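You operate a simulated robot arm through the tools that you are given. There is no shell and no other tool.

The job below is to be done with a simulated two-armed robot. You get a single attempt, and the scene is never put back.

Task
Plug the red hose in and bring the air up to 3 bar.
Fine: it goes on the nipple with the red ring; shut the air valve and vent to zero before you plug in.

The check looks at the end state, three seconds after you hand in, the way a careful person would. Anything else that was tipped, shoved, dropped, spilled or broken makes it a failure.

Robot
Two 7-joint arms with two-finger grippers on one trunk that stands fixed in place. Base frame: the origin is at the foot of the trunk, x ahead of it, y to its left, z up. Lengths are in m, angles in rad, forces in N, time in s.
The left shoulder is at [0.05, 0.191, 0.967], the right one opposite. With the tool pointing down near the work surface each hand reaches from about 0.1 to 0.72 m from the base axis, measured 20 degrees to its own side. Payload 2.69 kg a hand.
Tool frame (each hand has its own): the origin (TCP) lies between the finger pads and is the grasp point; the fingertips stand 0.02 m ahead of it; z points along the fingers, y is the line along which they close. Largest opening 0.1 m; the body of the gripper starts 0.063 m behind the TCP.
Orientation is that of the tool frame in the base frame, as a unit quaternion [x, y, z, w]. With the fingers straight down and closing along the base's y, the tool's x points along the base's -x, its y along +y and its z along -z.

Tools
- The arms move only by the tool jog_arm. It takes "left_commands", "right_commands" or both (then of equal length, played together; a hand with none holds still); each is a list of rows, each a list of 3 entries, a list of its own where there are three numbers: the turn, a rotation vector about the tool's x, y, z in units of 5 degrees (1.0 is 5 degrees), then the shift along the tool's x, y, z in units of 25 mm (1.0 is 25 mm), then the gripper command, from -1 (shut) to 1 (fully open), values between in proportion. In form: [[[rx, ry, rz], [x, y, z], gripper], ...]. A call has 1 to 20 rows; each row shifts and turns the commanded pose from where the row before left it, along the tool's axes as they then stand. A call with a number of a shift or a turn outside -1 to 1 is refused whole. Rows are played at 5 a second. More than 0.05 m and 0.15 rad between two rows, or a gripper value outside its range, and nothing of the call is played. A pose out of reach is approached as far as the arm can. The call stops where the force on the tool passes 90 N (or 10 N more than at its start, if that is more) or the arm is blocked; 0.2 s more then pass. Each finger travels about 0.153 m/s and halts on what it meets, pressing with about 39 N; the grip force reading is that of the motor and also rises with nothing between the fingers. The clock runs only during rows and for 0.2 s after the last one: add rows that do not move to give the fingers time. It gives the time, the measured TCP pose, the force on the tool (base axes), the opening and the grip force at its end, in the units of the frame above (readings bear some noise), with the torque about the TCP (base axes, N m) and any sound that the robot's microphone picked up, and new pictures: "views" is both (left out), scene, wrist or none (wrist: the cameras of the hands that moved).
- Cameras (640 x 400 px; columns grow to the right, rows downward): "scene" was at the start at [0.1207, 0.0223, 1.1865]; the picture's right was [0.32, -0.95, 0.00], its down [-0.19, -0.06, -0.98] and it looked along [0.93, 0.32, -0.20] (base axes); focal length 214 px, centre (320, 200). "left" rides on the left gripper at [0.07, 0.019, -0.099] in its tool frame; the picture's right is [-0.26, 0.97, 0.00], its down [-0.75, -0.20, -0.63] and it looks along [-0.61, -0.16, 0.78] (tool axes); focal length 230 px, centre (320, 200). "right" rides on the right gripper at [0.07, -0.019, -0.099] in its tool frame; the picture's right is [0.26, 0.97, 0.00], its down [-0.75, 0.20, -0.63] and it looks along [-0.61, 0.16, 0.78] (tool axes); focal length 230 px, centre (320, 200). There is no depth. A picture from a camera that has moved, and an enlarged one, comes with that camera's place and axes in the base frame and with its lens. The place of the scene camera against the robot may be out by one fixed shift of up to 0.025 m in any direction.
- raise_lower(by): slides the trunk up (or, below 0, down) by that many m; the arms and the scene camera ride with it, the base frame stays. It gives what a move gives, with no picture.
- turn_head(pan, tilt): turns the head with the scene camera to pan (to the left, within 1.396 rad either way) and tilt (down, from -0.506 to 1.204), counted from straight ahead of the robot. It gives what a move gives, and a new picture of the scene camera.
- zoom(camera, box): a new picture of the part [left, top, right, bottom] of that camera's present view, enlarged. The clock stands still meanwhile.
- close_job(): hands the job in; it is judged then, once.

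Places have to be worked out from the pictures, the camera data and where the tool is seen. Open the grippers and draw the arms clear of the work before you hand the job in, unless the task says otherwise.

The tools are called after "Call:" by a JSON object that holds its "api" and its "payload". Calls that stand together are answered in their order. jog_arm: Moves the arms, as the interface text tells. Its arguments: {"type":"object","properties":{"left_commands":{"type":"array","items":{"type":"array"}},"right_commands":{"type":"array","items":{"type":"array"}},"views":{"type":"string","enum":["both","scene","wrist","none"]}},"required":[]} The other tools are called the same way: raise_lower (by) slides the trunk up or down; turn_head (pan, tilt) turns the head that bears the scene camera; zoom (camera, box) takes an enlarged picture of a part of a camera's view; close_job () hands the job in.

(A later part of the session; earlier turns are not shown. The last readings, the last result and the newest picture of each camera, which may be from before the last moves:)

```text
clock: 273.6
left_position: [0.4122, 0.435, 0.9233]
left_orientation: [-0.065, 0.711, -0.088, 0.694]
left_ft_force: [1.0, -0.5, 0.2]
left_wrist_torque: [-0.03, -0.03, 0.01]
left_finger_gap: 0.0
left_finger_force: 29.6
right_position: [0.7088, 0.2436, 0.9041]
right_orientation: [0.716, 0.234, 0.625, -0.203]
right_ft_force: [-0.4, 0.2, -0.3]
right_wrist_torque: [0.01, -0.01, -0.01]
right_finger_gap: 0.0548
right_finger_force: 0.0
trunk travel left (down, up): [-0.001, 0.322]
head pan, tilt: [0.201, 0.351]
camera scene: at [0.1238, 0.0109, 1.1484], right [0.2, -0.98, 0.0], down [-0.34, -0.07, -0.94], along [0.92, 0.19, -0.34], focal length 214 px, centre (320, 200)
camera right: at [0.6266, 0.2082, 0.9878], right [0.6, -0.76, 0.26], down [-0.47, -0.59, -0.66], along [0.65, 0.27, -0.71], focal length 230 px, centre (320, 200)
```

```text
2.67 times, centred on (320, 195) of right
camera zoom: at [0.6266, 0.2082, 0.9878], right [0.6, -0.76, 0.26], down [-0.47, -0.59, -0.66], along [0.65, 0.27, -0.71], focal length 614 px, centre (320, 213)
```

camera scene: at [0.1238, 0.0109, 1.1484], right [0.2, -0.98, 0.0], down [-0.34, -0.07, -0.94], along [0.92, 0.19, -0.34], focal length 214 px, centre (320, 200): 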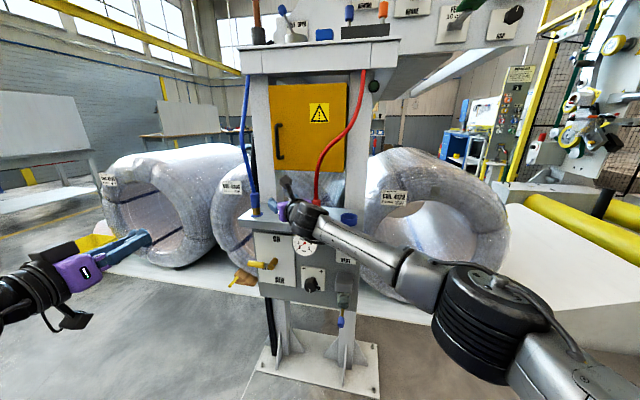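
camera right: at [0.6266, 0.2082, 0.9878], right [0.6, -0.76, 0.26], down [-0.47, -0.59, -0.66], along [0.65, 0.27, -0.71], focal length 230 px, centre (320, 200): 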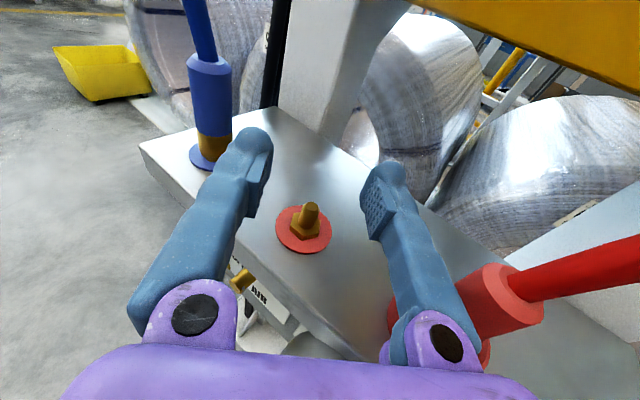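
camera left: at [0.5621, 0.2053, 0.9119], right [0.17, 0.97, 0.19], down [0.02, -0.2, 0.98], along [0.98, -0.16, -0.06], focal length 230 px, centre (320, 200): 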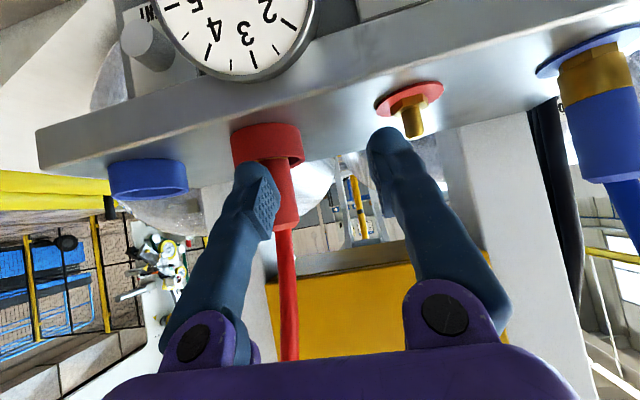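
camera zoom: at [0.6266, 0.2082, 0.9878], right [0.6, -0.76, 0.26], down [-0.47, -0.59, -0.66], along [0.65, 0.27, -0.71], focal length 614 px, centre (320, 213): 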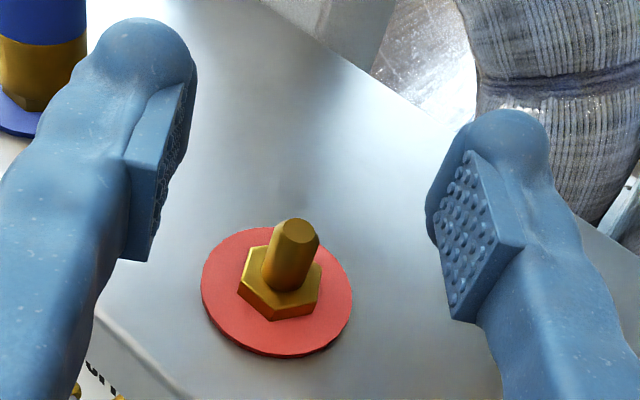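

It reaches the nipple position comfortably: TCP (0.709, 0.244, 0.904), no complaint. The nipple measures (0.719, 0.250) in this camera. Now I'll back straight out and sidestep to line up on the red fitting.

Call:
{"api": "jog_arm", "payload": {"right_commands": [[[0, 0, 0], [-0.136, 0, -0.99], 0.1], [[0, 0, 0], [-0.136, 0, -0.99], 0.1], [[0, 0, 0], [-0.136, 0, -0.99], 0.1], [[0, 0, 0], [-0.136, 0, -0.99], 0.1], [[0, 0, 0], [-0.136, 0, -0.99], 0.1], [[0, 0, 0], [-0.07, 0, -0.5], 0.1], [[0, 0, 0], [0, 0.8, 0], 0.1], [[0, 0, 0], [0, 0.8, 0], 0.1], [[0, 0, 0], [0, 0.8, 0], 0.1], [[0, 0, 0], [0, 0.8, 0], 0.1], [[0, 0, 0], [0, 0, 0], 0.1]], "views": "both"}}

Call:
{"api": "zoom", "payload": {"camera": "right", "box": [220, 20, 460, 170]}}

```text
clock: 276.0
left_position: [0.4117, 0.4338, 0.9234]
left_orientation: [-0.065, 0.711, -0.087, 0.694]
left_ft_force: [0.6, 1.2, 0.7]
left_wrist_torque: [0.0, 0.01, 0.0]
left_finger_gap: 0.0
left_finger_force: 29.4
right_position: [0.707, 0.1116, 0.9297]
right_orientation: [0.717, 0.232, 0.626, -0.202]
right_ft_force: [-0.2, -0.2, -0.8]
right_wrist_torque: [0.01, 0.0, 0.02]
right_finger_gap: 0.0548
right_finger_force: 0.0
right hand out of reach, approached as far as the arm can: row 2, 3, 4, 5, 6
trunk travel left (down, up): [-0.001, 0.322]
head pan, tilt: [0.201, 0.351]
camera scene: at [0.1238, 0.0107, 1.1484], right [0.2, -0.98, 0.0], down [-0.34, -0.07, -0.94], along [0.92, 0.19, -0.34], focal length 214 px, centre (320, 200)
camera right: at [0.6242, 0.0757, 1.0133], right [0.6, -0.76, 0.26], down [-0.47, -0.59, -0.66], along [0.65, 0.27, -0.71], focal length 230 px, centre (320, 200)
```

scene: 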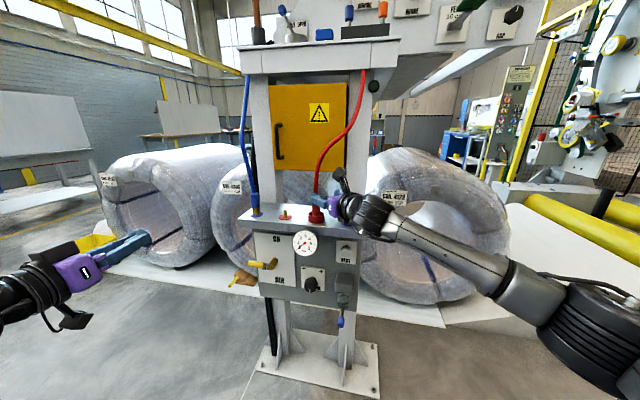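
right: 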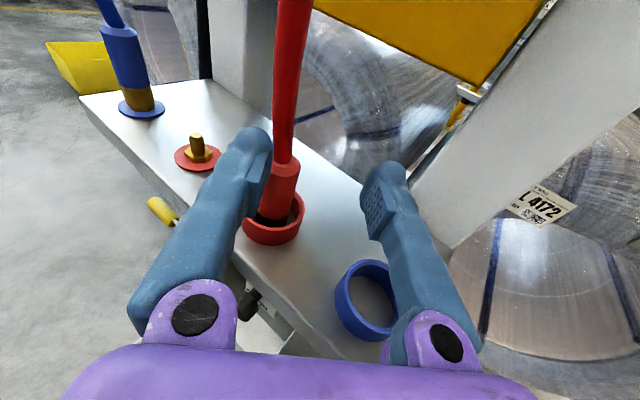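

```text
2.67 times, centred on (340, 95) of right
camera zoom: at [0.6242, 0.0757, 1.0133], right [0.6, -0.76, 0.26], down [-0.47, -0.59, -0.66], along [0.65, 0.27, -0.71], focal length 614 px, centre (267, 480)
```

zoom: 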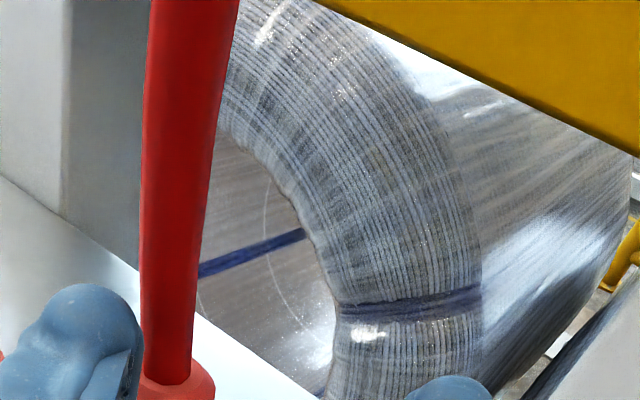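

The back-off was cut short by a close-in limit, so the hand slid across at x ≈ 0.7, but the fitting is still seated and forces are nil. The fitting is ahead and slightly left of centre. I'll back off 2 cm and centre on it.

Call:
{"api": "jog_arm", "payload": {"right_commands": [[[0, 0, 0], [-0.11, 0, -0.8], 0.1], [[0, 0, 0], [0, -0.5, 0], 0.1], [[0, 0, 0], [0, -0.44, 0], 0.1], [[0, 0, 0], [0, 0, 0], 0.1]], "views": "both"}}

Call:
{"api": "zoom", "payload": {"camera": "right", "box": [200, 80, 440, 230]}}

```text
clock: 277.0
left_position: [0.4113, 0.4344, 0.9235]
left_orientation: [-0.065, 0.712, -0.087, 0.694]
left_ft_force: [0.7, 0.2, -0.2]
left_wrist_torque: [0.0, -0.01, 0.0]
left_finger_gap: 0.0001
left_finger_force: 30.0
right_position: [0.6763, 0.1196, 0.9302]
right_orientation: [0.716, 0.233, 0.626, -0.203]
right_ft_force: [-0.3, 0.0, -0.9]
right_wrist_torque: [-0.01, -0.02, 0.0]
right_finger_gap: 0.055
right_finger_force: 0.1
trunk travel left (down, up): [-0.001, 0.322]
head pan, tilt: [0.201, 0.351]
camera scene: at [0.1237, 0.0108, 1.1484], right [0.2, -0.98, 0.0], down [-0.34, -0.07, -0.94], along [0.92, 0.19, -0.34], focal length 214 px, centre (320, 200)
camera right: at [0.5939, 0.0847, 1.0134], right [0.6, -0.76, 0.26], down [-0.47, -0.59, -0.66], along [0.65, 0.27, -0.71], focal length 230 px, centre (320, 200)
```

scene: 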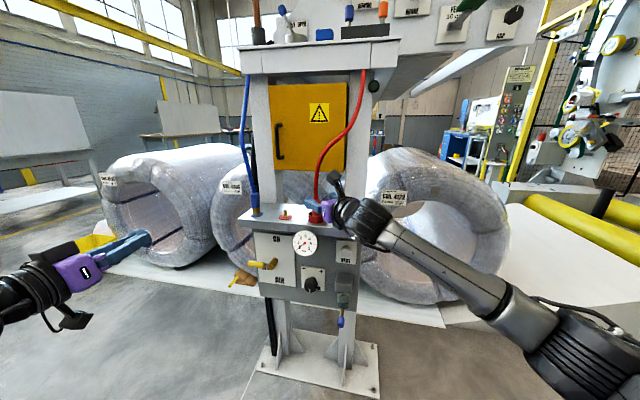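
right: 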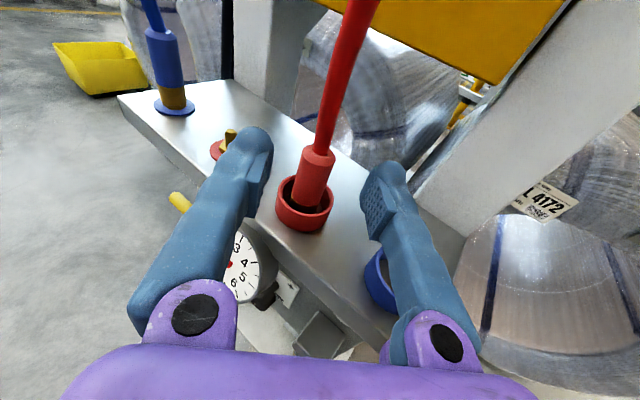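

```text
2.67 times, centred on (320, 155) of right
camera zoom: at [0.5939, 0.0847, 1.0134], right [0.6, -0.76, 0.26], down [-0.47, -0.59, -0.66], along [0.65, 0.27, -0.71], focal length 614 px, centre (320, 320)
```

zoom: 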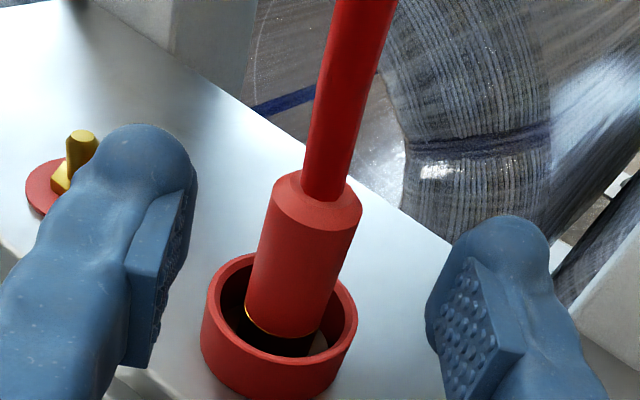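

The fitting is centred between the fingers, 5.3 cm ahead, at about (0.720, 0.150). I'll lower to z ≈ 0.896 and advance onto it.

Call:
{"api": "jog_arm", "payload": {"right_commands": [[[0, 0, 0], [-0.673, 0, 0.092], 0.1], [[0, 0, 0], [-0.673, 0, 0.092], 0.1], [[0, 0, 0], [0.096, 0.02, 0.7], 0.1], [[0, 0, 0], [0.096, 0.02, 0.7], 0.1], [[0, 0, 0], [0.096, 0.02, 0.7], 0.1], [[0, 0, 0], [0, 0, 0], 0.1]], "views": "wrist"}}

Call:
{"api": "zoom", "payload": {"camera": "right", "box": [200, 80, 440, 230]}}

Call:
{"api": "zoom", "payload": {"camera": "scene", "box": [240, 160, 400, 260]}}

```text
clock: 278.4
left_position: [0.4116, 0.4346, 0.9235]
left_orientation: [-0.064, 0.712, -0.088, 0.694]
left_ft_force: [-0.2, 0.0, 0.8]
left_wrist_torque: [0.0, -0.02, 0.0]
left_finger_gap: 0.0002
left_finger_force: 29.0
right_position: [0.7212, 0.1506, 0.9137]
right_orientation: [0.716, 0.233, 0.626, -0.203]
right_ft_force: [-0.9, -0.1, 0.2]
right_wrist_torque: [-0.02, -0.01, -0.04]
right_finger_gap: 0.055
right_finger_force: 0.1
right hand out of reach, approached as far as the arm can: row 2
trunk travel left (down, up): [-0.001, 0.322]
head pan, tilt: [0.201, 0.351]
camera right: at [0.6379, 0.1143, 0.9973], right [0.6, -0.76, 0.26], down [-0.47, -0.59, -0.66], along [0.65, 0.27, -0.71], focal length 230 px, centre (320, 200)
```

right: 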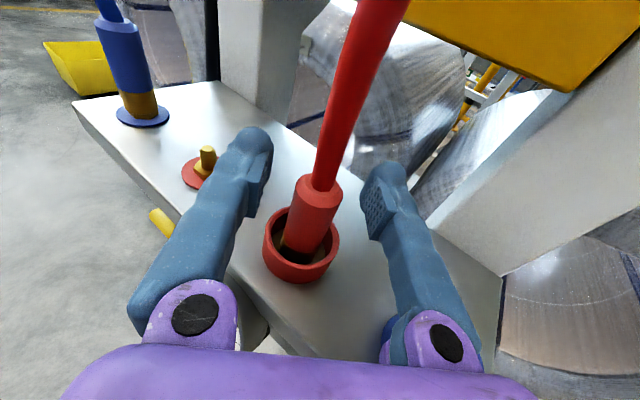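

```text
2.67 times, centred on (320, 155) of right
camera zoom: at [0.6379, 0.1143, 0.9973], right [0.6, -0.76, 0.26], down [-0.47, -0.59, -0.66], along [0.65, 0.27, -0.71], focal length 614 px, centre (320, 320)
```

zoom: 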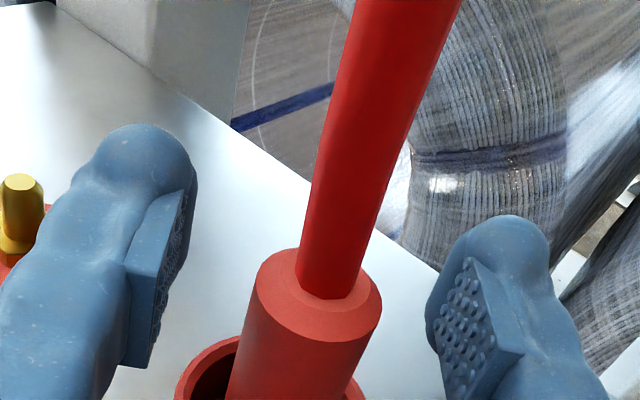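

```text
4.00 times, centred on (320, 210) of scene
camera zoom: at [0.1238, 0.0109, 1.1484], right [0.2, -0.98, 0.0], down [-0.34, -0.07, -0.94], along [0.92, 0.19, -0.34], focal length 858 px, centre (320, 160)
```

zoom: 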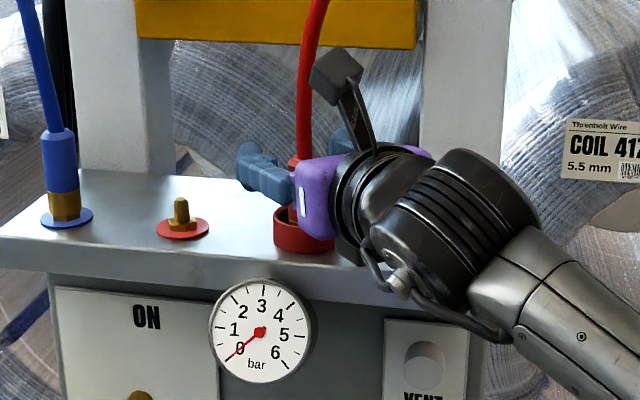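

The hand is around the fitting but 1.7 cm high. I'll lower now.

Call:
{"api": "jog_arm", "payload": {"right_commands": [[[0, 0, 0], [-0.35, 0, 0.046], 0.1], [[0, 0, 0], [-0.35, 0, 0.046], 0.1], [[0, 0, 0], [0, 0, 0], 0.1]], "views": "wrist"}}

Call:
{"api": "zoom", "payload": {"camera": "right", "box": [200, 100, 440, 250]}}

```text
clock: 279.2
left_position: [0.4115, 0.4339, 0.9233]
left_orientation: [-0.065, 0.712, -0.086, 0.694]
left_ft_force: [0.0, 0.3, -0.1]
left_wrist_torque: [0.02, 0.01, 0.0]
left_finger_gap: 0.0001
left_finger_force: 29.6
right_position: [0.72, 0.1497, 0.8971]
right_orientation: [0.716, 0.233, 0.626, -0.203]
right_ft_force: [-0.5, 0.1, 0.7]
right_wrist_torque: [0.03, -0.04, -0.02]
right_finger_gap: 0.0549
right_finger_force: 0.1
trunk travel left (down, up): [-0.001, 0.322]
head pan, tilt: [0.201, 0.351]
camera right: at [0.6372, 0.1132, 0.98], right [0.6, -0.76, 0.26], down [-0.47, -0.59, -0.66], along [0.65, 0.27, -0.71], focal length 230 px, centre (320, 200)
```

right: 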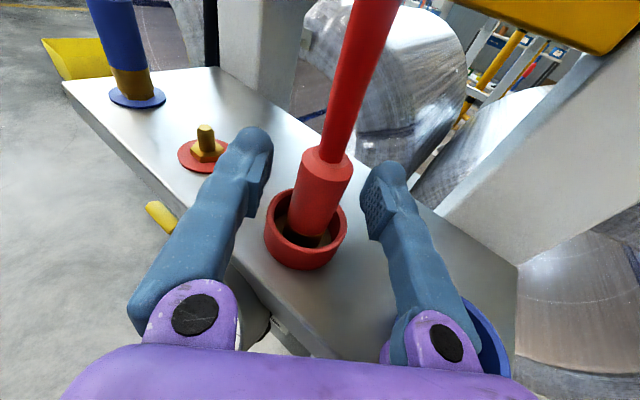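

```text
2.67 times, centred on (320, 175) of right
camera zoom: at [0.6372, 0.1132, 0.98], right [0.6, -0.76, 0.26], down [-0.47, -0.59, -0.66], along [0.65, 0.27, -0.71], focal length 614 px, centre (320, 267)
```

zoom: 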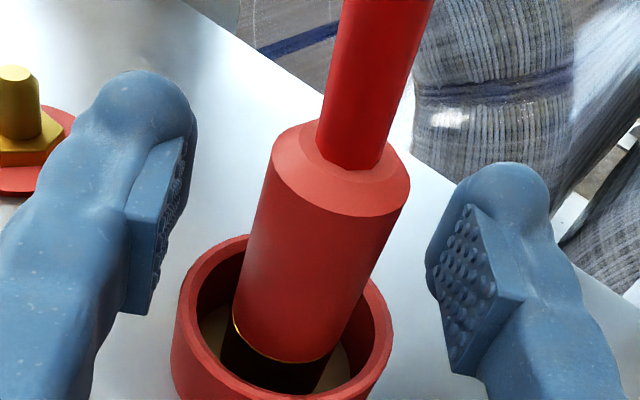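

The pads straddle the middle of the fitting body. I'll close the gripper.

Call:
{"api": "jog_arm", "payload": {"right_commands": [[[0, 0, 0], [0, 0, 0], -0.3], [[0, 0, 0], [0, 0, 0], -0.6], [[0, 0, 0], [0, 0, 0], -1], [[0, 0, 0], [0, 0, 0], -1], [[0, 0, 0], [0, 0, 0], -1]], "views": "wrist"}}

Call:
{"api": "zoom", "payload": {"camera": "right", "box": [200, 100, 440, 250]}}

```text
clock: 280.4
left_position: [0.4117, 0.4344, 0.9243]
left_orientation: [-0.064, 0.712, -0.088, 0.694]
left_ft_force: [-0.8, 0.6, -0.9]
left_wrist_torque: [0.01, -0.02, 0.01]
left_finger_gap: 0.0
left_finger_force: 29.5
right_position: [0.7203, 0.1494, 0.8956]
right_orientation: [0.717, 0.233, 0.625, -0.202]
right_ft_force: [-0.4, 0.4, -0.9]
right_wrist_torque: [0.02, -0.02, 0.02]
right_finger_gap: 0.0183
right_finger_force: 38.8
trunk travel left (down, up): [-0.001, 0.322]
head pan, tilt: [0.201, 0.351]
camera right: at [0.6372, 0.1133, 0.9798], right [0.6, -0.76, 0.26], down [-0.47, -0.59, -0.66], along [0.65, 0.27, -0.71], focal length 230 px, centre (320, 200)
```

right: 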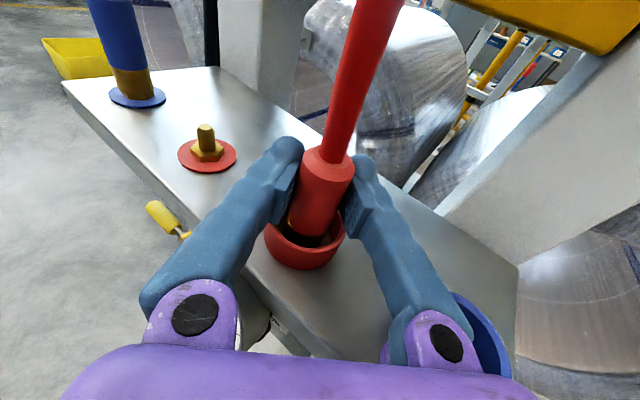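

```text
2.67 times, centred on (320, 175) of right
camera zoom: at [0.6372, 0.1133, 0.9798], right [0.6, -0.76, 0.26], down [-0.47, -0.59, -0.66], along [0.65, 0.27, -0.71], focal length 614 px, centre (320, 267)
```

zoom: 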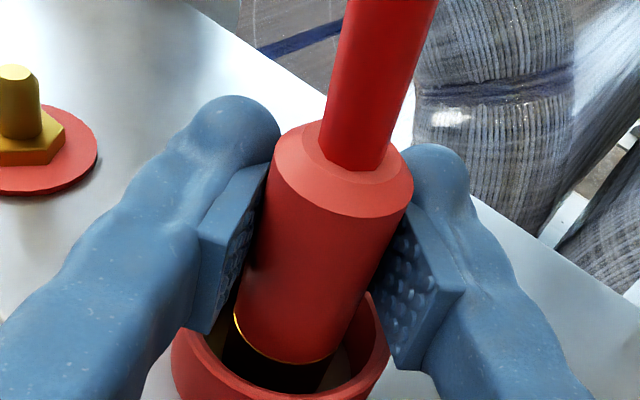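

The fitting is gripped: gap 18 mm, 39 N. I'll lift it straight up out of the cup.

Call:
{"api": "jog_arm", "payload": {"right_commands": [[[0, 0, 0], [0.396, 0, -0.054], -1], [[0, 0, 0], [0.396, 0, -0.054], -1], [[0, 0, 0], [0.396, 0, -0.054], -1], [[0, 0, 0], [0.396, 0, -0.054], -1], [[0, 0, 0], [0.396, 0, -0.054], -1], [[0, 0, 0], [0, 0, 0], -1]], "views": "both"}}

Call:
{"api": "zoom", "payload": {"camera": "right", "box": [200, 100, 440, 250]}}

Call:
{"api": "zoom", "payload": {"camera": "scene", "box": [240, 160, 400, 260]}}

```text
clock: 281.8
left_position: [0.4121, 0.4336, 0.9241]
left_orientation: [-0.065, 0.712, -0.087, 0.694]
left_ft_force: [-0.4, 0.4, 0.7]
left_wrist_torque: [0.01, 0.0, 0.01]
left_finger_gap: 0.0
left_finger_force: 30.1
right_position: [0.7211, 0.1498, 0.9455]
right_orientation: [0.717, 0.232, 0.626, -0.202]
right_ft_force: [0.3, -0.3, -1.0]
right_wrist_torque: [-0.01, 0.01, -0.01]
right_finger_gap: 0.0181
right_finger_force: 38.8
trunk travel left (down, up): [-0.001, 0.322]
head pan, tilt: [0.201, 0.351]
camera scene: at [0.1238, 0.0108, 1.1484], right [0.2, -0.98, 0.0], down [-0.34, -0.07, -0.94], along [0.92, 0.19, -0.34], focal length 214 px, centre (320, 200)
camera right: at [0.6375, 0.1137, 1.0298], right [0.6, -0.76, 0.26], down [-0.47, -0.59, -0.66], along [0.65, 0.27, -0.71], focal length 230 px, centre (320, 200)
```

scene: 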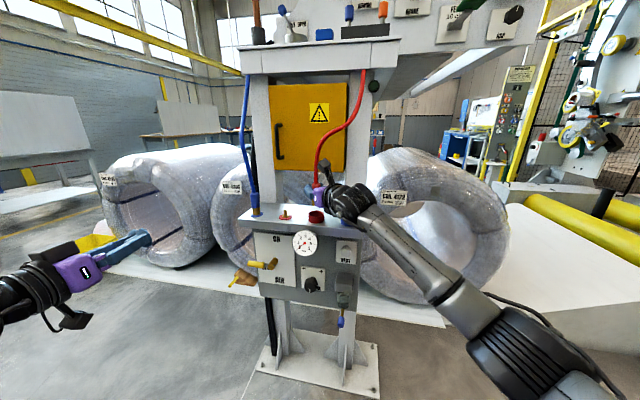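
right: 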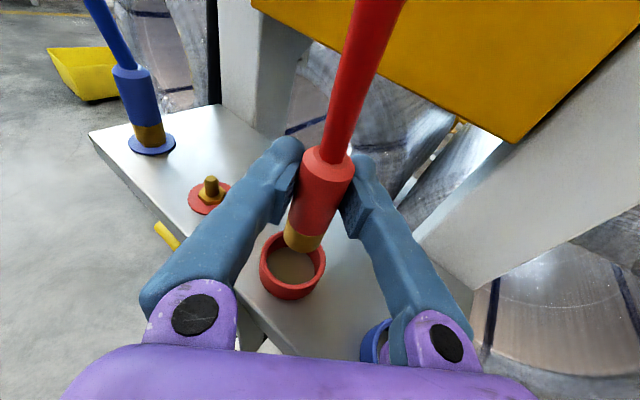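

```text
2.67 times, centred on (320, 175) of right
camera zoom: at [0.6375, 0.1137, 1.0298], right [0.6, -0.76, 0.26], down [-0.47, -0.59, -0.66], along [0.65, 0.27, -0.71], focal length 614 px, centre (320, 267)
```

zoom: 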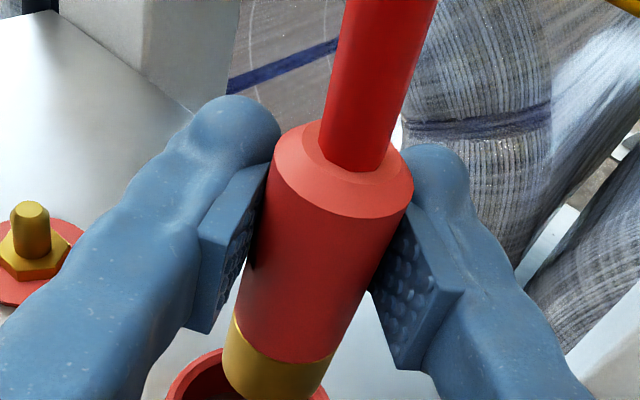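

```text
4.00 times, centred on (320, 210) of scene
camera zoom: at [0.1238, 0.0108, 1.1484], right [0.2, -0.98, 0.0], down [-0.34, -0.07, -0.94], along [0.92, 0.19, -0.34], focal length 858 px, centre (320, 160)
```

zoom: 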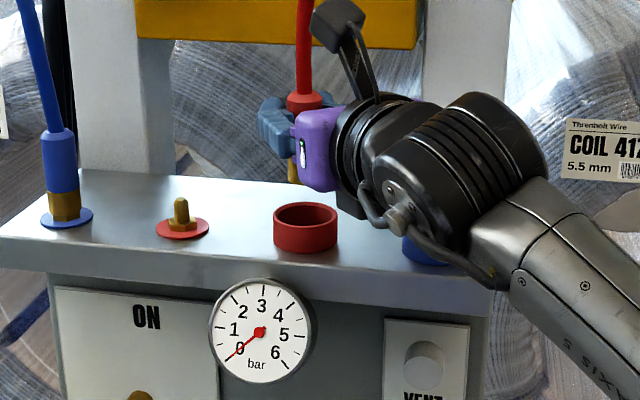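

The fitting is out, with its brass socket end about 5 cm below the TCP at z ≈ 0.896. I'll carry it left at this height until it's above the red-ring nipple.

Call:
{"api": "jog_arm", "payload": {"right_commands": [[[0, 0, 0], [0.064, -0.654, 0.457], -1], [[0, 0, 0], [0.064, -0.654, 0.457], -1], [[0, 0, 0], [0.064, -0.654, 0.457], -1], [[0, 0, 0], [0.064, -0.654, 0.457], -1], [[0, 0, 0], [0.064, -0.654, 0.457], -1], [[0, 0, 0], [0, 0, 0], -1]], "views": "both"}}

Call:
{"api": "zoom", "payload": {"camera": "right", "box": [200, 100, 440, 250]}}

Call:
{"api": "zoom", "payload": {"camera": "scene", "box": [240, 160, 400, 260]}}

```text
clock: 283.2
left_position: [0.4121, 0.4339, 0.9228]
left_orientation: [-0.064, 0.712, -0.088, 0.694]
left_ft_force: [0.1, 0.3, -0.1]
left_wrist_torque: [0.02, -0.02, 0.02]
left_finger_gap: 0.0001
left_finger_force: 29.1
right_position: [0.7156, 0.2515, 0.9451]
right_orientation: [0.716, 0.237, 0.624, -0.206]
right_ft_force: [-1.1, 0.2, -0.9]
right_wrist_torque: [0.0, 0.0, -0.03]
right_finger_gap: 0.0182
right_finger_force: 39.2
right hand out of reach, approached as far as the arm can: row 5
trunk travel left (down, up): [-0.001, 0.322]
head pan, tilt: [0.201, 0.351]
camera scene: at [0.1238, 0.011, 1.1484], right [0.2, -0.98, 0.0], down [-0.34, -0.07, -0.94], along [0.92, 0.19, -0.34], focal length 214 px, centre (320, 200)
camera right: at [0.6323, 0.2146, 1.0291], right [0.6, -0.76, 0.26], down [-0.47, -0.59, -0.66], along [0.65, 0.28, -0.71], focal length 230 px, centre (320, 200)
```

scene: 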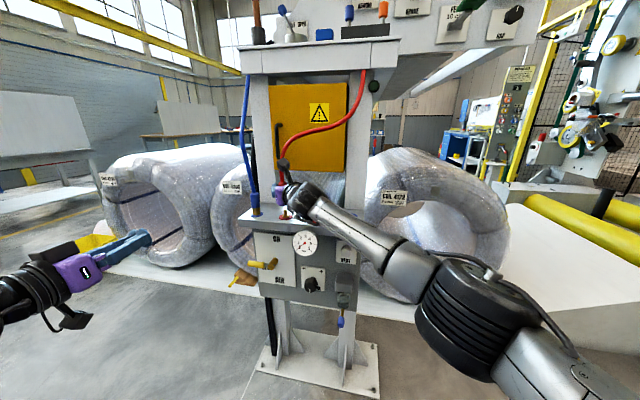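
right: 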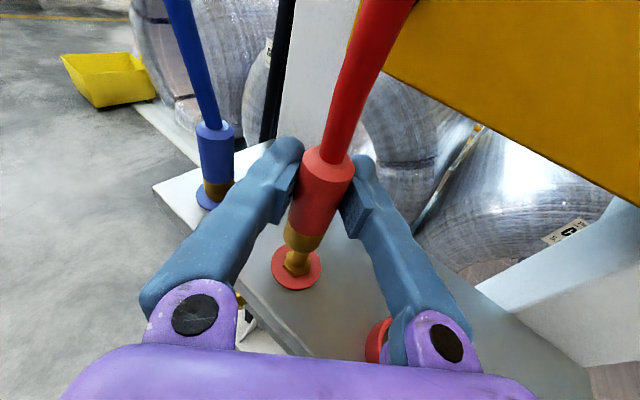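

```text
2.67 times, centred on (320, 175) of right
camera zoom: at [0.6323, 0.2146, 1.0291], right [0.6, -0.76, 0.26], down [-0.47, -0.59, -0.66], along [0.65, 0.28, -0.71], focal length 614 px, centre (320, 267)
```

zoom: 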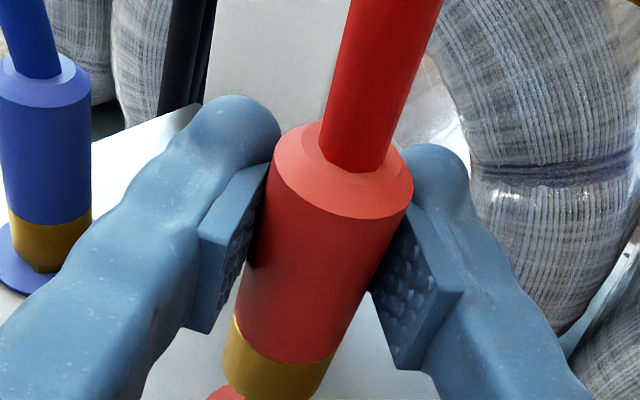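

```text
4.00 times, centred on (320, 210) of scene
camera zoom: at [0.1238, 0.011, 1.1484], right [0.2, -0.98, 0.0], down [-0.34, -0.07, -0.94], along [0.92, 0.19, -0.34], focal length 858 px, centre (320, 160)
```

zoom: 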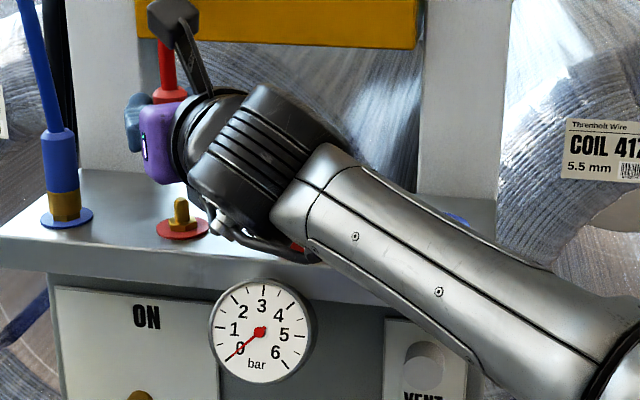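

The socket is almost above the nipple. I'll zoom on the gap to fine-align.

Call:
{"api": "zoom", "payload": {"camera": "right", "box": [230, 200, 370, 300]}}

Call:
{"api": "zoom", "payload": {"camera": "scene", "box": [260, 180, 320, 230]}}

```text
4.00 times, centred on (300, 250) of right
camera zoom: at [0.6323, 0.2146, 1.0291], right [0.6, -0.76, 0.26], down [-0.47, -0.59, -0.66], along [0.65, 0.28, -0.71], focal length 920 px, centre (400, 0)
```

zoom: 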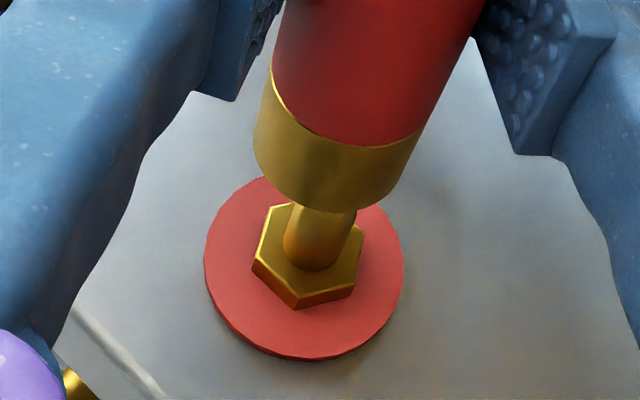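

```text
8.00 times, centred on (290, 205) of scene
camera zoom: at [0.1238, 0.011, 1.1484], right [0.2, -0.98, 0.0], down [-0.34, -0.07, -0.94], along [0.92, 0.19, -0.34], focal length 1716 px, centre (560, 160)
```

zoom: 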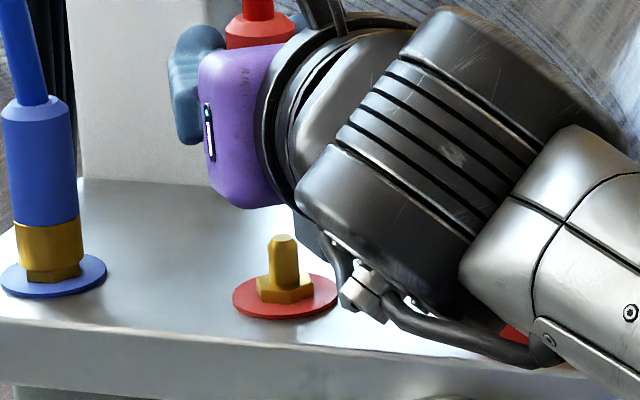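

The nipple axis is about 6 mm further in x than the held socket, and this is the edge of reach. Raising the trunk brings the shoulder level with the wrist and gains reach, so I'll raise it 6 cm and then bring the hand back down with the correction.

Call:
{"api": "raise_lower", "payload": {"by": 0.06}}

Call:
{"api": "jog_arm", "payload": {"right_commands": [[[0, 0, 0], [-0.594, 0.03, 0.13], -1], [[0, 0, 0], [-0.594, 0.03, 0.13], -1], [[0, 0, 0], [-0.594, 0.03, 0.13], -1], [[0, 0, 0], [-0.594, 0.03, 0.13], -1], [[0, 0, 0], [0, 0, 0], -1]], "views": "wrist"}}

```text
clock: 284.2
left_position: [0.4119, 0.4345, 0.9827]
left_orientation: [-0.066, 0.712, -0.087, 0.694]
left_ft_force: [0.0, 0.3, -0.2]
left_wrist_torque: [0.03, 0.02, -0.02]
left_finger_gap: 0.0
left_finger_force: 29.8
right_position: [0.7148, 0.2511, 1.0047]
right_orientation: [0.716, 0.238, 0.623, -0.206]
right_ft_force: [0.5, 0.3, -1.4]
right_wrist_torque: [0.01, -0.05, 0.02]
right_finger_gap: 0.0178
right_finger_force: 38.9
trunk travel left (down, up): [-0.061, 0.262]
head pan, tilt: [0.201, 0.351]
```

```text
clock: 285.4
left_position: [0.4116, 0.4329, 0.9841]
left_orientation: [-0.064, 0.712, -0.087, 0.694]
left_ft_force: [0.6, -0.4, -0.3]
left_wrist_torque: [0.03, 0.01, 0.02]
left_finger_gap: 0.0
left_finger_force: 29.3
right_position: [0.7229, 0.2471, 0.9452]
right_orientation: [0.716, 0.236, 0.624, -0.204]
right_ft_force: [0.0, 0.3, -1.6]
right_wrist_torque: [0.01, 0.0, 0.01]
right_finger_gap: 0.0181
right_finger_force: 39.1
right hand out of reach, approached as far as the arm can: row 4
trunk travel left (down, up): [-0.061, 0.262]
head pan, tilt: [0.201, 0.351]
camera right: at [0.64, 0.2104, 1.0283], right [0.6, -0.75, 0.26], down [-0.46, -0.59, -0.66], along [0.65, 0.28, -0.71], focal length 230 px, centre (320, 200)
```

right: 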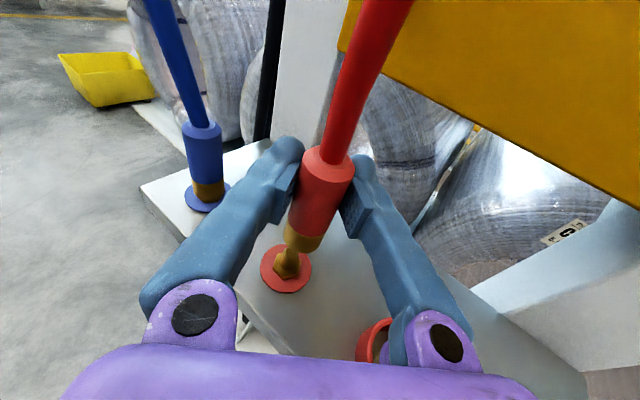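

Call:
{"api": "jog_arm", "payload": {"right_commands": [[[0, 0, 0], [0, -0.14, 0], -1], [[0, 0, 0], [0, 0, 0], -1]], "views": "none"}}

Call:
{"api": "zoom", "payload": {"camera": "right", "box": [230, 200, 370, 300]}}

```text
clock: 286.0
left_position: [0.4113, 0.4342, 0.9846]
left_orientation: [-0.066, 0.712, -0.086, 0.694]
left_ft_force: [0.5, 0.1, 0.8]
left_wrist_torque: [-0.04, 0.05, -0.02]
left_finger_gap: 0.0
left_finger_force: 29.6
right_position: [0.7201, 0.2494, 0.9443]
right_orientation: [0.717, 0.237, 0.623, -0.205]
right_ft_force: [-0.5, 0.0, -0.5]
right_wrist_torque: [-0.01, -0.04, 0.0]
right_finger_gap: 0.0181
right_finger_force: 39.2
trunk travel left (down, up): [-0.061, 0.262]
head pan, tilt: [0.201, 0.351]
```

```text
4.00 times, centred on (300, 250) of right
camera zoom: at [0.6378, 0.213, 1.0281], right [0.6, -0.76, 0.26], down [-0.47, -0.59, -0.66], along [0.65, 0.28, -0.71], focal length 920 px, centre (400, 0)
```

zoom: 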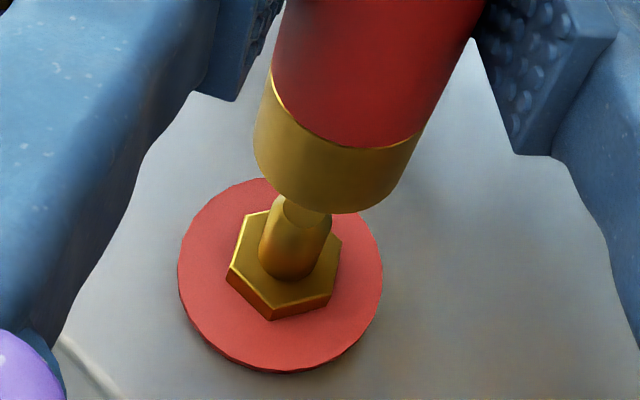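

Now it's aligned within 1–2 mm. I'll apply a small correction and lower in 5 mm steps, watching the force.

Call:
{"api": "jog_arm", "payload": {"right_commands": [[[0, 0, 0], [-0.1, -0.05, 0.05], -1], [[0, 0, 0], [-0.2, 0, 0.0275], -1], [[0, 0, 0], [-0.2, 0, 0.0275], -1], [[0, 0, 0], [-0.2, 0, 0.0275], -1], [[0, 0, 0], [0, 0, 0], -1]], "views": "wrist"}}

Call:
{"api": "zoom", "payload": {"camera": "right", "box": [230, 200, 370, 300]}}

```text
clock: 287.2
left_position: [0.4115, 0.4347, 0.9816]
left_orientation: [-0.064, 0.712, -0.088, 0.694]
left_ft_force: [0.1, 0.2, -0.1]
left_wrist_torque: [0.0, 0.01, -0.02]
left_finger_gap: 0.0001
left_finger_force: 29.3
right_position: [0.7206, 0.2505, 0.9323]
right_orientation: [0.717, 0.238, 0.623, -0.206]
right_ft_force: [0.5, -0.4, -0.8]
right_wrist_torque: [0.02, 0.01, 0.01]
right_finger_gap: 0.018
right_finger_force: 38.8
right hand out of reach, approached as far as the arm can: row 4
trunk travel left (down, up): [-0.061, 0.262]
head pan, tilt: [0.201, 0.351]
camera right: at [0.637, 0.2129, 1.0161], right [0.6, -0.75, 0.26], down [-0.47, -0.6, -0.65], along [0.65, 0.28, -0.71], focal length 230 px, centre (320, 200)
```

right: 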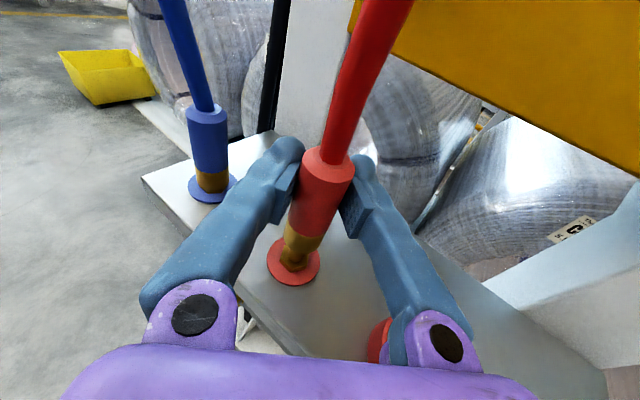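

```text
4.00 times, centred on (300, 250) of right
camera zoom: at [0.637, 0.2129, 1.0161], right [0.6, -0.75, 0.26], down [-0.47, -0.6, -0.65], along [0.65, 0.28, -0.71], focal length 920 px, centre (400, 0)
```

zoom: 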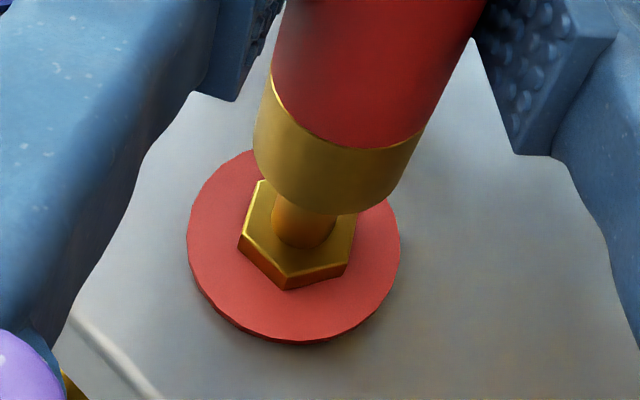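

Aligned within about 1 mm. For a straight vertical push I'll lower the trunk itself in small steps, so the arm stays fixed.

Call:
{"api": "raise_lower", "payload": {"by": -0.008}}

Call:
{"api": "zoom", "payload": {"camera": "right", "box": [230, 200, 370, 300]}}

```text
clock: 287.8
left_position: [0.4123, 0.4359, 0.975]
left_orientation: [-0.066, 0.711, -0.087, 0.694]
left_ft_force: [-0.3, -0.4, 0.6]
left_wrist_torque: [-0.01, 0.01, 0.0]
left_finger_gap: 0.0002
left_finger_force: 29.9
right_position: [0.7192, 0.2495, 0.9236]
right_orientation: [0.716, 0.237, 0.623, -0.205]
right_ft_force: [0.4, -0.5, -1.2]
right_wrist_torque: [0.03, 0.04, 0.01]
right_finger_gap: 0.0179
right_finger_force: 39.1
trunk travel left (down, up): [-0.053, 0.27]
head pan, tilt: [0.201, 0.351]
```

```text
4.00 times, centred on (300, 250) of right
camera zoom: at [0.6369, 0.2128, 1.0082], right [0.6, -0.75, 0.26], down [-0.47, -0.6, -0.66], along [0.65, 0.28, -0.71], focal length 920 px, centre (400, 0)
```

zoom: 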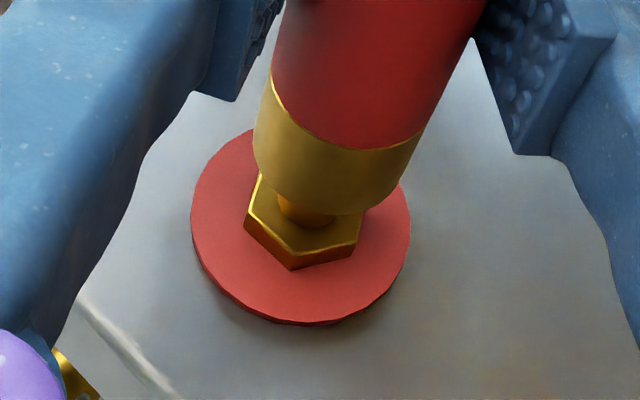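

No contact force yet. I'll continue down.

Call:
{"api": "raise_lower", "payload": {"by": -0.006}}

Call:
{"api": "zoom", "payload": {"camera": "right", "box": [230, 200, 370, 300]}}

```text
clock: 288.3
left_position: [0.4125, 0.4329, 0.9697]
left_orientation: [-0.065, 0.712, -0.087, 0.694]
left_ft_force: [1.0, 0.4, -0.4]
left_wrist_torque: [0.02, 0.01, 0.0]
left_finger_gap: 0.0
left_finger_force: 28.8
right_position: [0.7195, 0.2492, 0.9179]
right_orientation: [0.716, 0.237, 0.624, -0.205]
right_ft_force: [-0.3, -0.8, -1.5]
right_wrist_torque: [0.01, 0.01, 0.03]
right_finger_gap: 0.0178
right_finger_force: 38.6
trunk travel left (down, up): [-0.047, 0.276]
head pan, tilt: [0.201, 0.351]
```

```text
4.00 times, centred on (300, 250) of right
camera zoom: at [0.6369, 0.2128, 1.0022], right [0.6, -0.75, 0.26], down [-0.47, -0.6, -0.65], along [0.65, 0.28, -0.71], focal length 920 px, centre (400, 0)
```

zoom: 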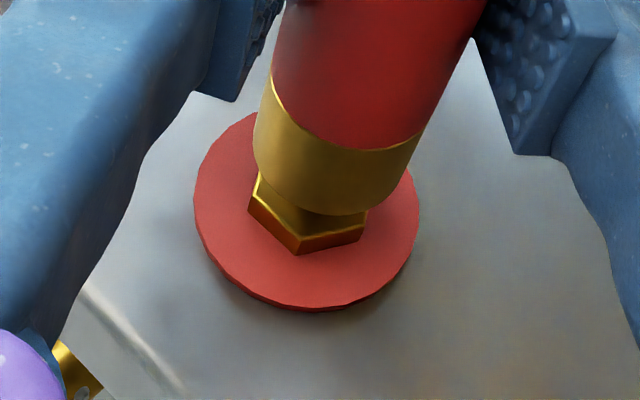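

Call:
{"api": "raise_lower", "payload": {"by": -0.005}}

Call:
{"api": "raise_lower", "payload": {"by": -0.004}}

Call:
{"api": "zoom", "payload": {"camera": "right", "box": [230, 200, 370, 300]}}

```text
clock: 288.8
left_position: [0.4127, 0.4339, 0.9648]
left_orientation: [-0.064, 0.712, -0.087, 0.694]
left_ft_force: [-1.1, -0.6, 0.4]
left_wrist_torque: [-0.01, -0.01, 0.01]
left_finger_gap: 0.0002
left_finger_force: 29.5
right_position: [0.7202, 0.2495, 0.9127]
right_orientation: [0.716, 0.238, 0.623, -0.206]
right_ft_force: [0.3, 0.1, -1.7]
right_wrist_torque: [0.0, -0.03, 0.02]
right_finger_gap: 0.0179
right_finger_force: 39.1
trunk travel left (down, up): [-0.042, 0.281]
head pan, tilt: [0.201, 0.351]
```

```text
clock: 289.4
left_position: [0.4121, 0.4331, 0.9607]
left_orientation: [-0.064, 0.711, -0.087, 0.694]
left_ft_force: [-0.6, -0.2, -0.2]
left_wrist_torque: [0.05, -0.03, 0.02]
left_finger_gap: 0.0
left_finger_force: 30.1
right_position: [0.7204, 0.249, 0.9103]
right_orientation: [0.717, 0.237, 0.623, -0.205]
right_ft_force: [0.9, 0.7, -1.5]
right_wrist_torque: [-0.01, -0.01, 0.04]
right_finger_gap: 0.018
right_finger_force: 38.9
trunk travel left (down, up): [-0.038, 0.285]
head pan, tilt: [0.201, 0.351]
```

```text
4.00 times, centred on (300, 250) of right
camera zoom: at [0.637, 0.2128, 0.9932], right [0.6, -0.75, 0.26], down [-0.47, -0.6, -0.65], along [0.65, 0.28, -0.71], focal length 920 px, centre (400, 0)
```

zoom: 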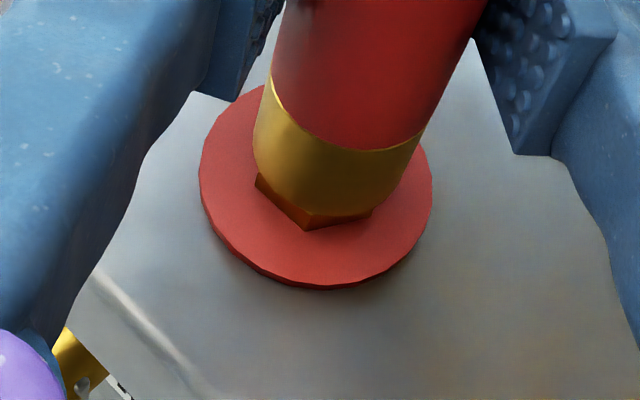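

The socket is now over the nipple and close to the hex. I'll keep pushing in small steps until I feel the seat or hear a click.

Call:
{"api": "raise_lower", "payload": {"by": -0.004}}

Call:
{"api": "raise_lower", "payload": {"by": -0.003}}

Call:
{"api": "zoom", "payload": {"camera": "right", "box": [230, 200, 370, 300]}}

```text
clock: 289.9
left_position: [0.4112, 0.4337, 0.9562]
left_orientation: [-0.066, 0.712, -0.086, 0.694]
left_ft_force: [0.2, -0.7, 0.0]
left_wrist_torque: [-0.05, 0.0, 0.06]
left_finger_gap: 0.0001
left_finger_force: 29.4
right_position: [0.7189, 0.2495, 0.9052]
right_orientation: [0.716, 0.237, 0.623, -0.205]
right_ft_force: [-0.2, 0.1, 0.7]
right_wrist_torque: [0.03, -0.02, 0.0]
right_finger_gap: 0.018
right_finger_force: 38.7
trunk travel left (down, up): [-0.034, 0.289]
head pan, tilt: [0.201, 0.351]
```

```text
clock: 290.4
left_position: [0.4113, 0.4352, 0.9535]
left_orientation: [-0.066, 0.711, -0.087, 0.694]
left_ft_force: [0.5, 0.2, -0.2]
left_wrist_torque: [-0.02, -0.02, 0.01]
left_finger_gap: 0.0
left_finger_force: 29.7
right_position: [0.7201, 0.2482, 0.9038]
right_orientation: [0.716, 0.238, 0.623, -0.205]
right_ft_force: [5.4, 4.0, 8.1]
right_wrist_torque: [0.17, -0.2, -0.04]
right_finger_gap: 0.0179
right_finger_force: 38.9
trunk travel left (down, up): [-0.031, 0.292]
head pan, tilt: [0.201, 0.351]
```

```text
4.00 times, centred on (300, 250) of right
camera zoom: at [0.6366, 0.2127, 0.9878], right [0.6, -0.75, 0.26], down [-0.46, -0.6, -0.66], along [0.65, 0.28, -0.71], focal length 920 px, centre (400, 0)
```

zoom: 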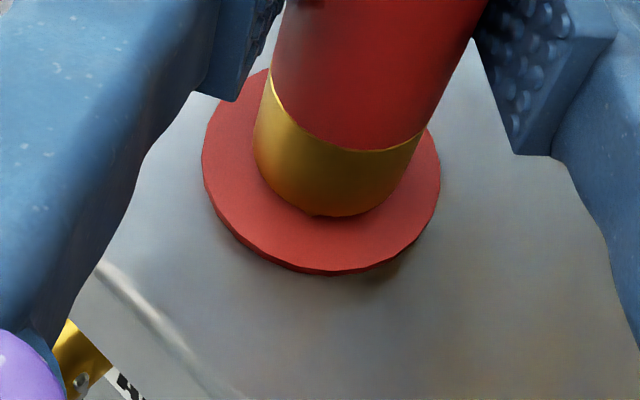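

There's contact now, about 8 N. I'll push a bit more to seat it.

Call:
{"api": "raise_lower", "payload": {"by": -0.003}}

Call:
{"api": "zoom", "payload": {"camera": "right", "box": [200, 100, 440, 250]}}

```text
clock: 290.9
left_position: [0.4109, 0.4325, 0.9518]
left_orientation: [-0.066, 0.711, -0.087, 0.695]
left_ft_force: [-1.2, -0.5, 0.4]
left_wrist_torque: [0.02, 0.0, 0.03]
left_finger_gap: 0.0
left_finger_force: 29.5
right_position: [0.7198, 0.2495, 0.9028]
right_orientation: [0.714, 0.237, 0.626, -0.205]
right_ft_force: [17.1, 12.2, 26.8]
right_wrist_torque: [0.5, -0.46, 0.02]
right_finger_gap: 0.0182
right_finger_force: 38.7
trunk travel left (down, up): [-0.028, 0.295]
head pan, tilt: [0.201, 0.351]
```

```text
2.67 times, centred on (320, 175) of right
camera zoom: at [0.6361, 0.2126, 0.9874], right [0.6, -0.75, 0.26], down [-0.46, -0.59, -0.66], along [0.65, 0.28, -0.71], focal length 614 px, centre (320, 267)
```

zoom: 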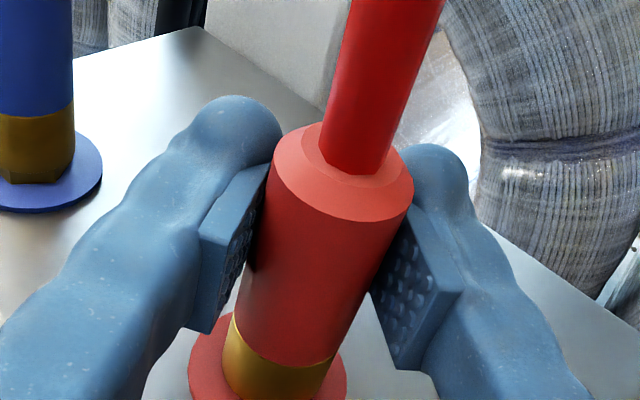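

The force is up to 27 N vertical, and the height matches the plugged blue fitting. I'll compare the two fittings' seating.

Call:
{"api": "zoom", "payload": {"camera": "right", "box": [150, 60, 390, 280]}}

Call:
{"api": "zoom", "payload": {"camera": "scene", "box": [230, 160, 350, 240]}}

```text
1.82 times, centred on (270, 170) of right
camera zoom: at [0.6361, 0.2126, 0.9874], right [0.6, -0.75, 0.26], down [-0.46, -0.59, -0.66], along [0.65, 0.28, -0.71], focal length 418 px, centre (411, 254)
```

zoom: 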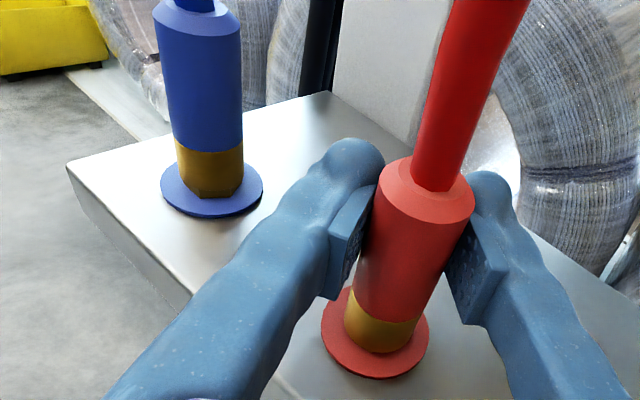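

```text
5.00 times, centred on (290, 200) of scene
camera zoom: at [0.1225, 0.0108, 1.1759], right [0.2, -0.98, 0.0], down [-0.34, -0.07, -0.94], along [0.92, 0.19, -0.34], focal length 1072 px, centre (470, 200)
```

zoom: 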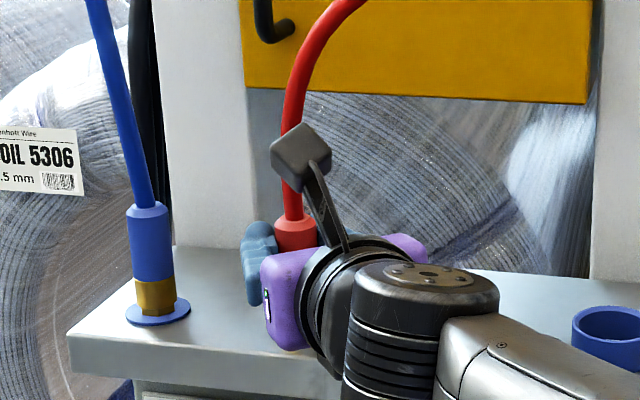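

There's a sideways force along the tool's forward direction, so the socket sits a millimetre or two too close to the robot. I'll ease up 2 mm and shift forward slightly.

Call:
{"api": "raise_lower", "payload": {"by": 0.003}}

Call:
{"api": "jog_arm", "payload": {"right_commands": [[[0, 0, 0], [0.01, 0, 0.06], -1], [[0, 0, 0], [0, 0, 0], -1]], "views": "none"}}

```text
clock: 291.5
left_position: [0.4108, 0.4334, 0.9536]
left_orientation: [-0.064, 0.711, -0.088, 0.694]
left_ft_force: [0.3, -0.2, 0.3]
left_wrist_torque: [0.01, 0.0, 0.01]
left_finger_gap: 0.0
left_finger_force: 29.3
right_position: [0.7195, 0.2494, 0.9049]
right_orientation: [0.716, 0.238, 0.624, -0.205]
right_ft_force: [14.2, 9.2, 19.1]
right_wrist_torque: [0.41, -0.51, -0.04]
right_finger_gap: 0.0179
right_finger_force: 39.4
trunk travel left (down, up): [-0.031, 0.292]
head pan, tilt: [0.201, 0.351]
```

```text
clock: 292.1
left_position: [0.4118, 0.4347, 0.9536]
left_orientation: [-0.066, 0.711, -0.087, 0.694]
left_ft_force: [-0.1, 0.0, -0.3]
left_wrist_torque: [0.02, -0.03, 0.0]
left_finger_gap: 0.0002
left_finger_force: 29.4
right_position: [0.7192, 0.2497, 0.9033]
right_orientation: [0.715, 0.237, 0.624, -0.205]
right_ft_force: [14.8, 8.2, 17.5]
right_wrist_torque: [0.33, -0.47, -0.01]
right_finger_gap: 0.018
right_finger_force: 39.2
trunk travel left (down, up): [-0.031, 0.292]
head pan, tilt: [0.201, 0.351]
```

I'll test whether it has latched by pulling up gently with the trunk.

Call:
{"api": "raise_lower", "payload": {"by": 0.004}}

Call:
{"api": "zoom", "payload": {"camera": "right", "box": [230, 200, 370, 300]}}

```text
clock: 292.6
left_position: [0.4115, 0.4329, 0.9579]
left_orientation: [-0.064, 0.712, -0.087, 0.694]
left_ft_force: [-0.2, 0.6, 1.3]
left_wrist_torque: [0.01, -0.04, -0.03]
left_finger_gap: 0.0
left_finger_force: 29.7
right_position: [0.7193, 0.2491, 0.9042]
right_orientation: [0.717, 0.237, 0.623, -0.205]
right_ft_force: [5.6, 1.5, 2.5]
right_wrist_torque: [0.02, -0.16, -0.05]
right_finger_gap: 0.0178
right_finger_force: 39.2
trunk travel left (down, up): [-0.035, 0.288]
head pan, tilt: [0.201, 0.351]
```

```text
4.00 times, centred on (300, 250) of right
camera zoom: at [0.6372, 0.2129, 0.9881], right [0.6, -0.75, 0.26], down [-0.47, -0.6, -0.65], along [0.64, 0.28, -0.71], focal length 920 px, centre (400, 0)
```

zoom: 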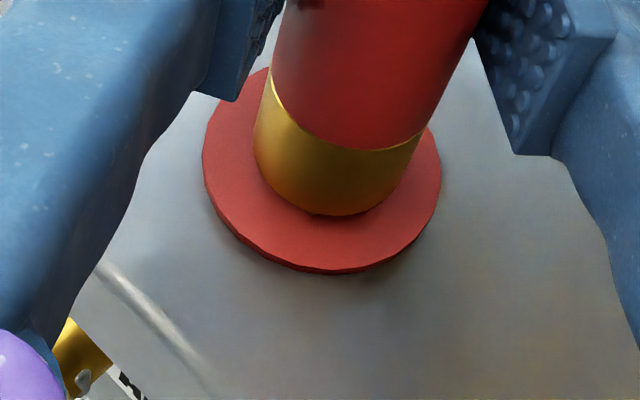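

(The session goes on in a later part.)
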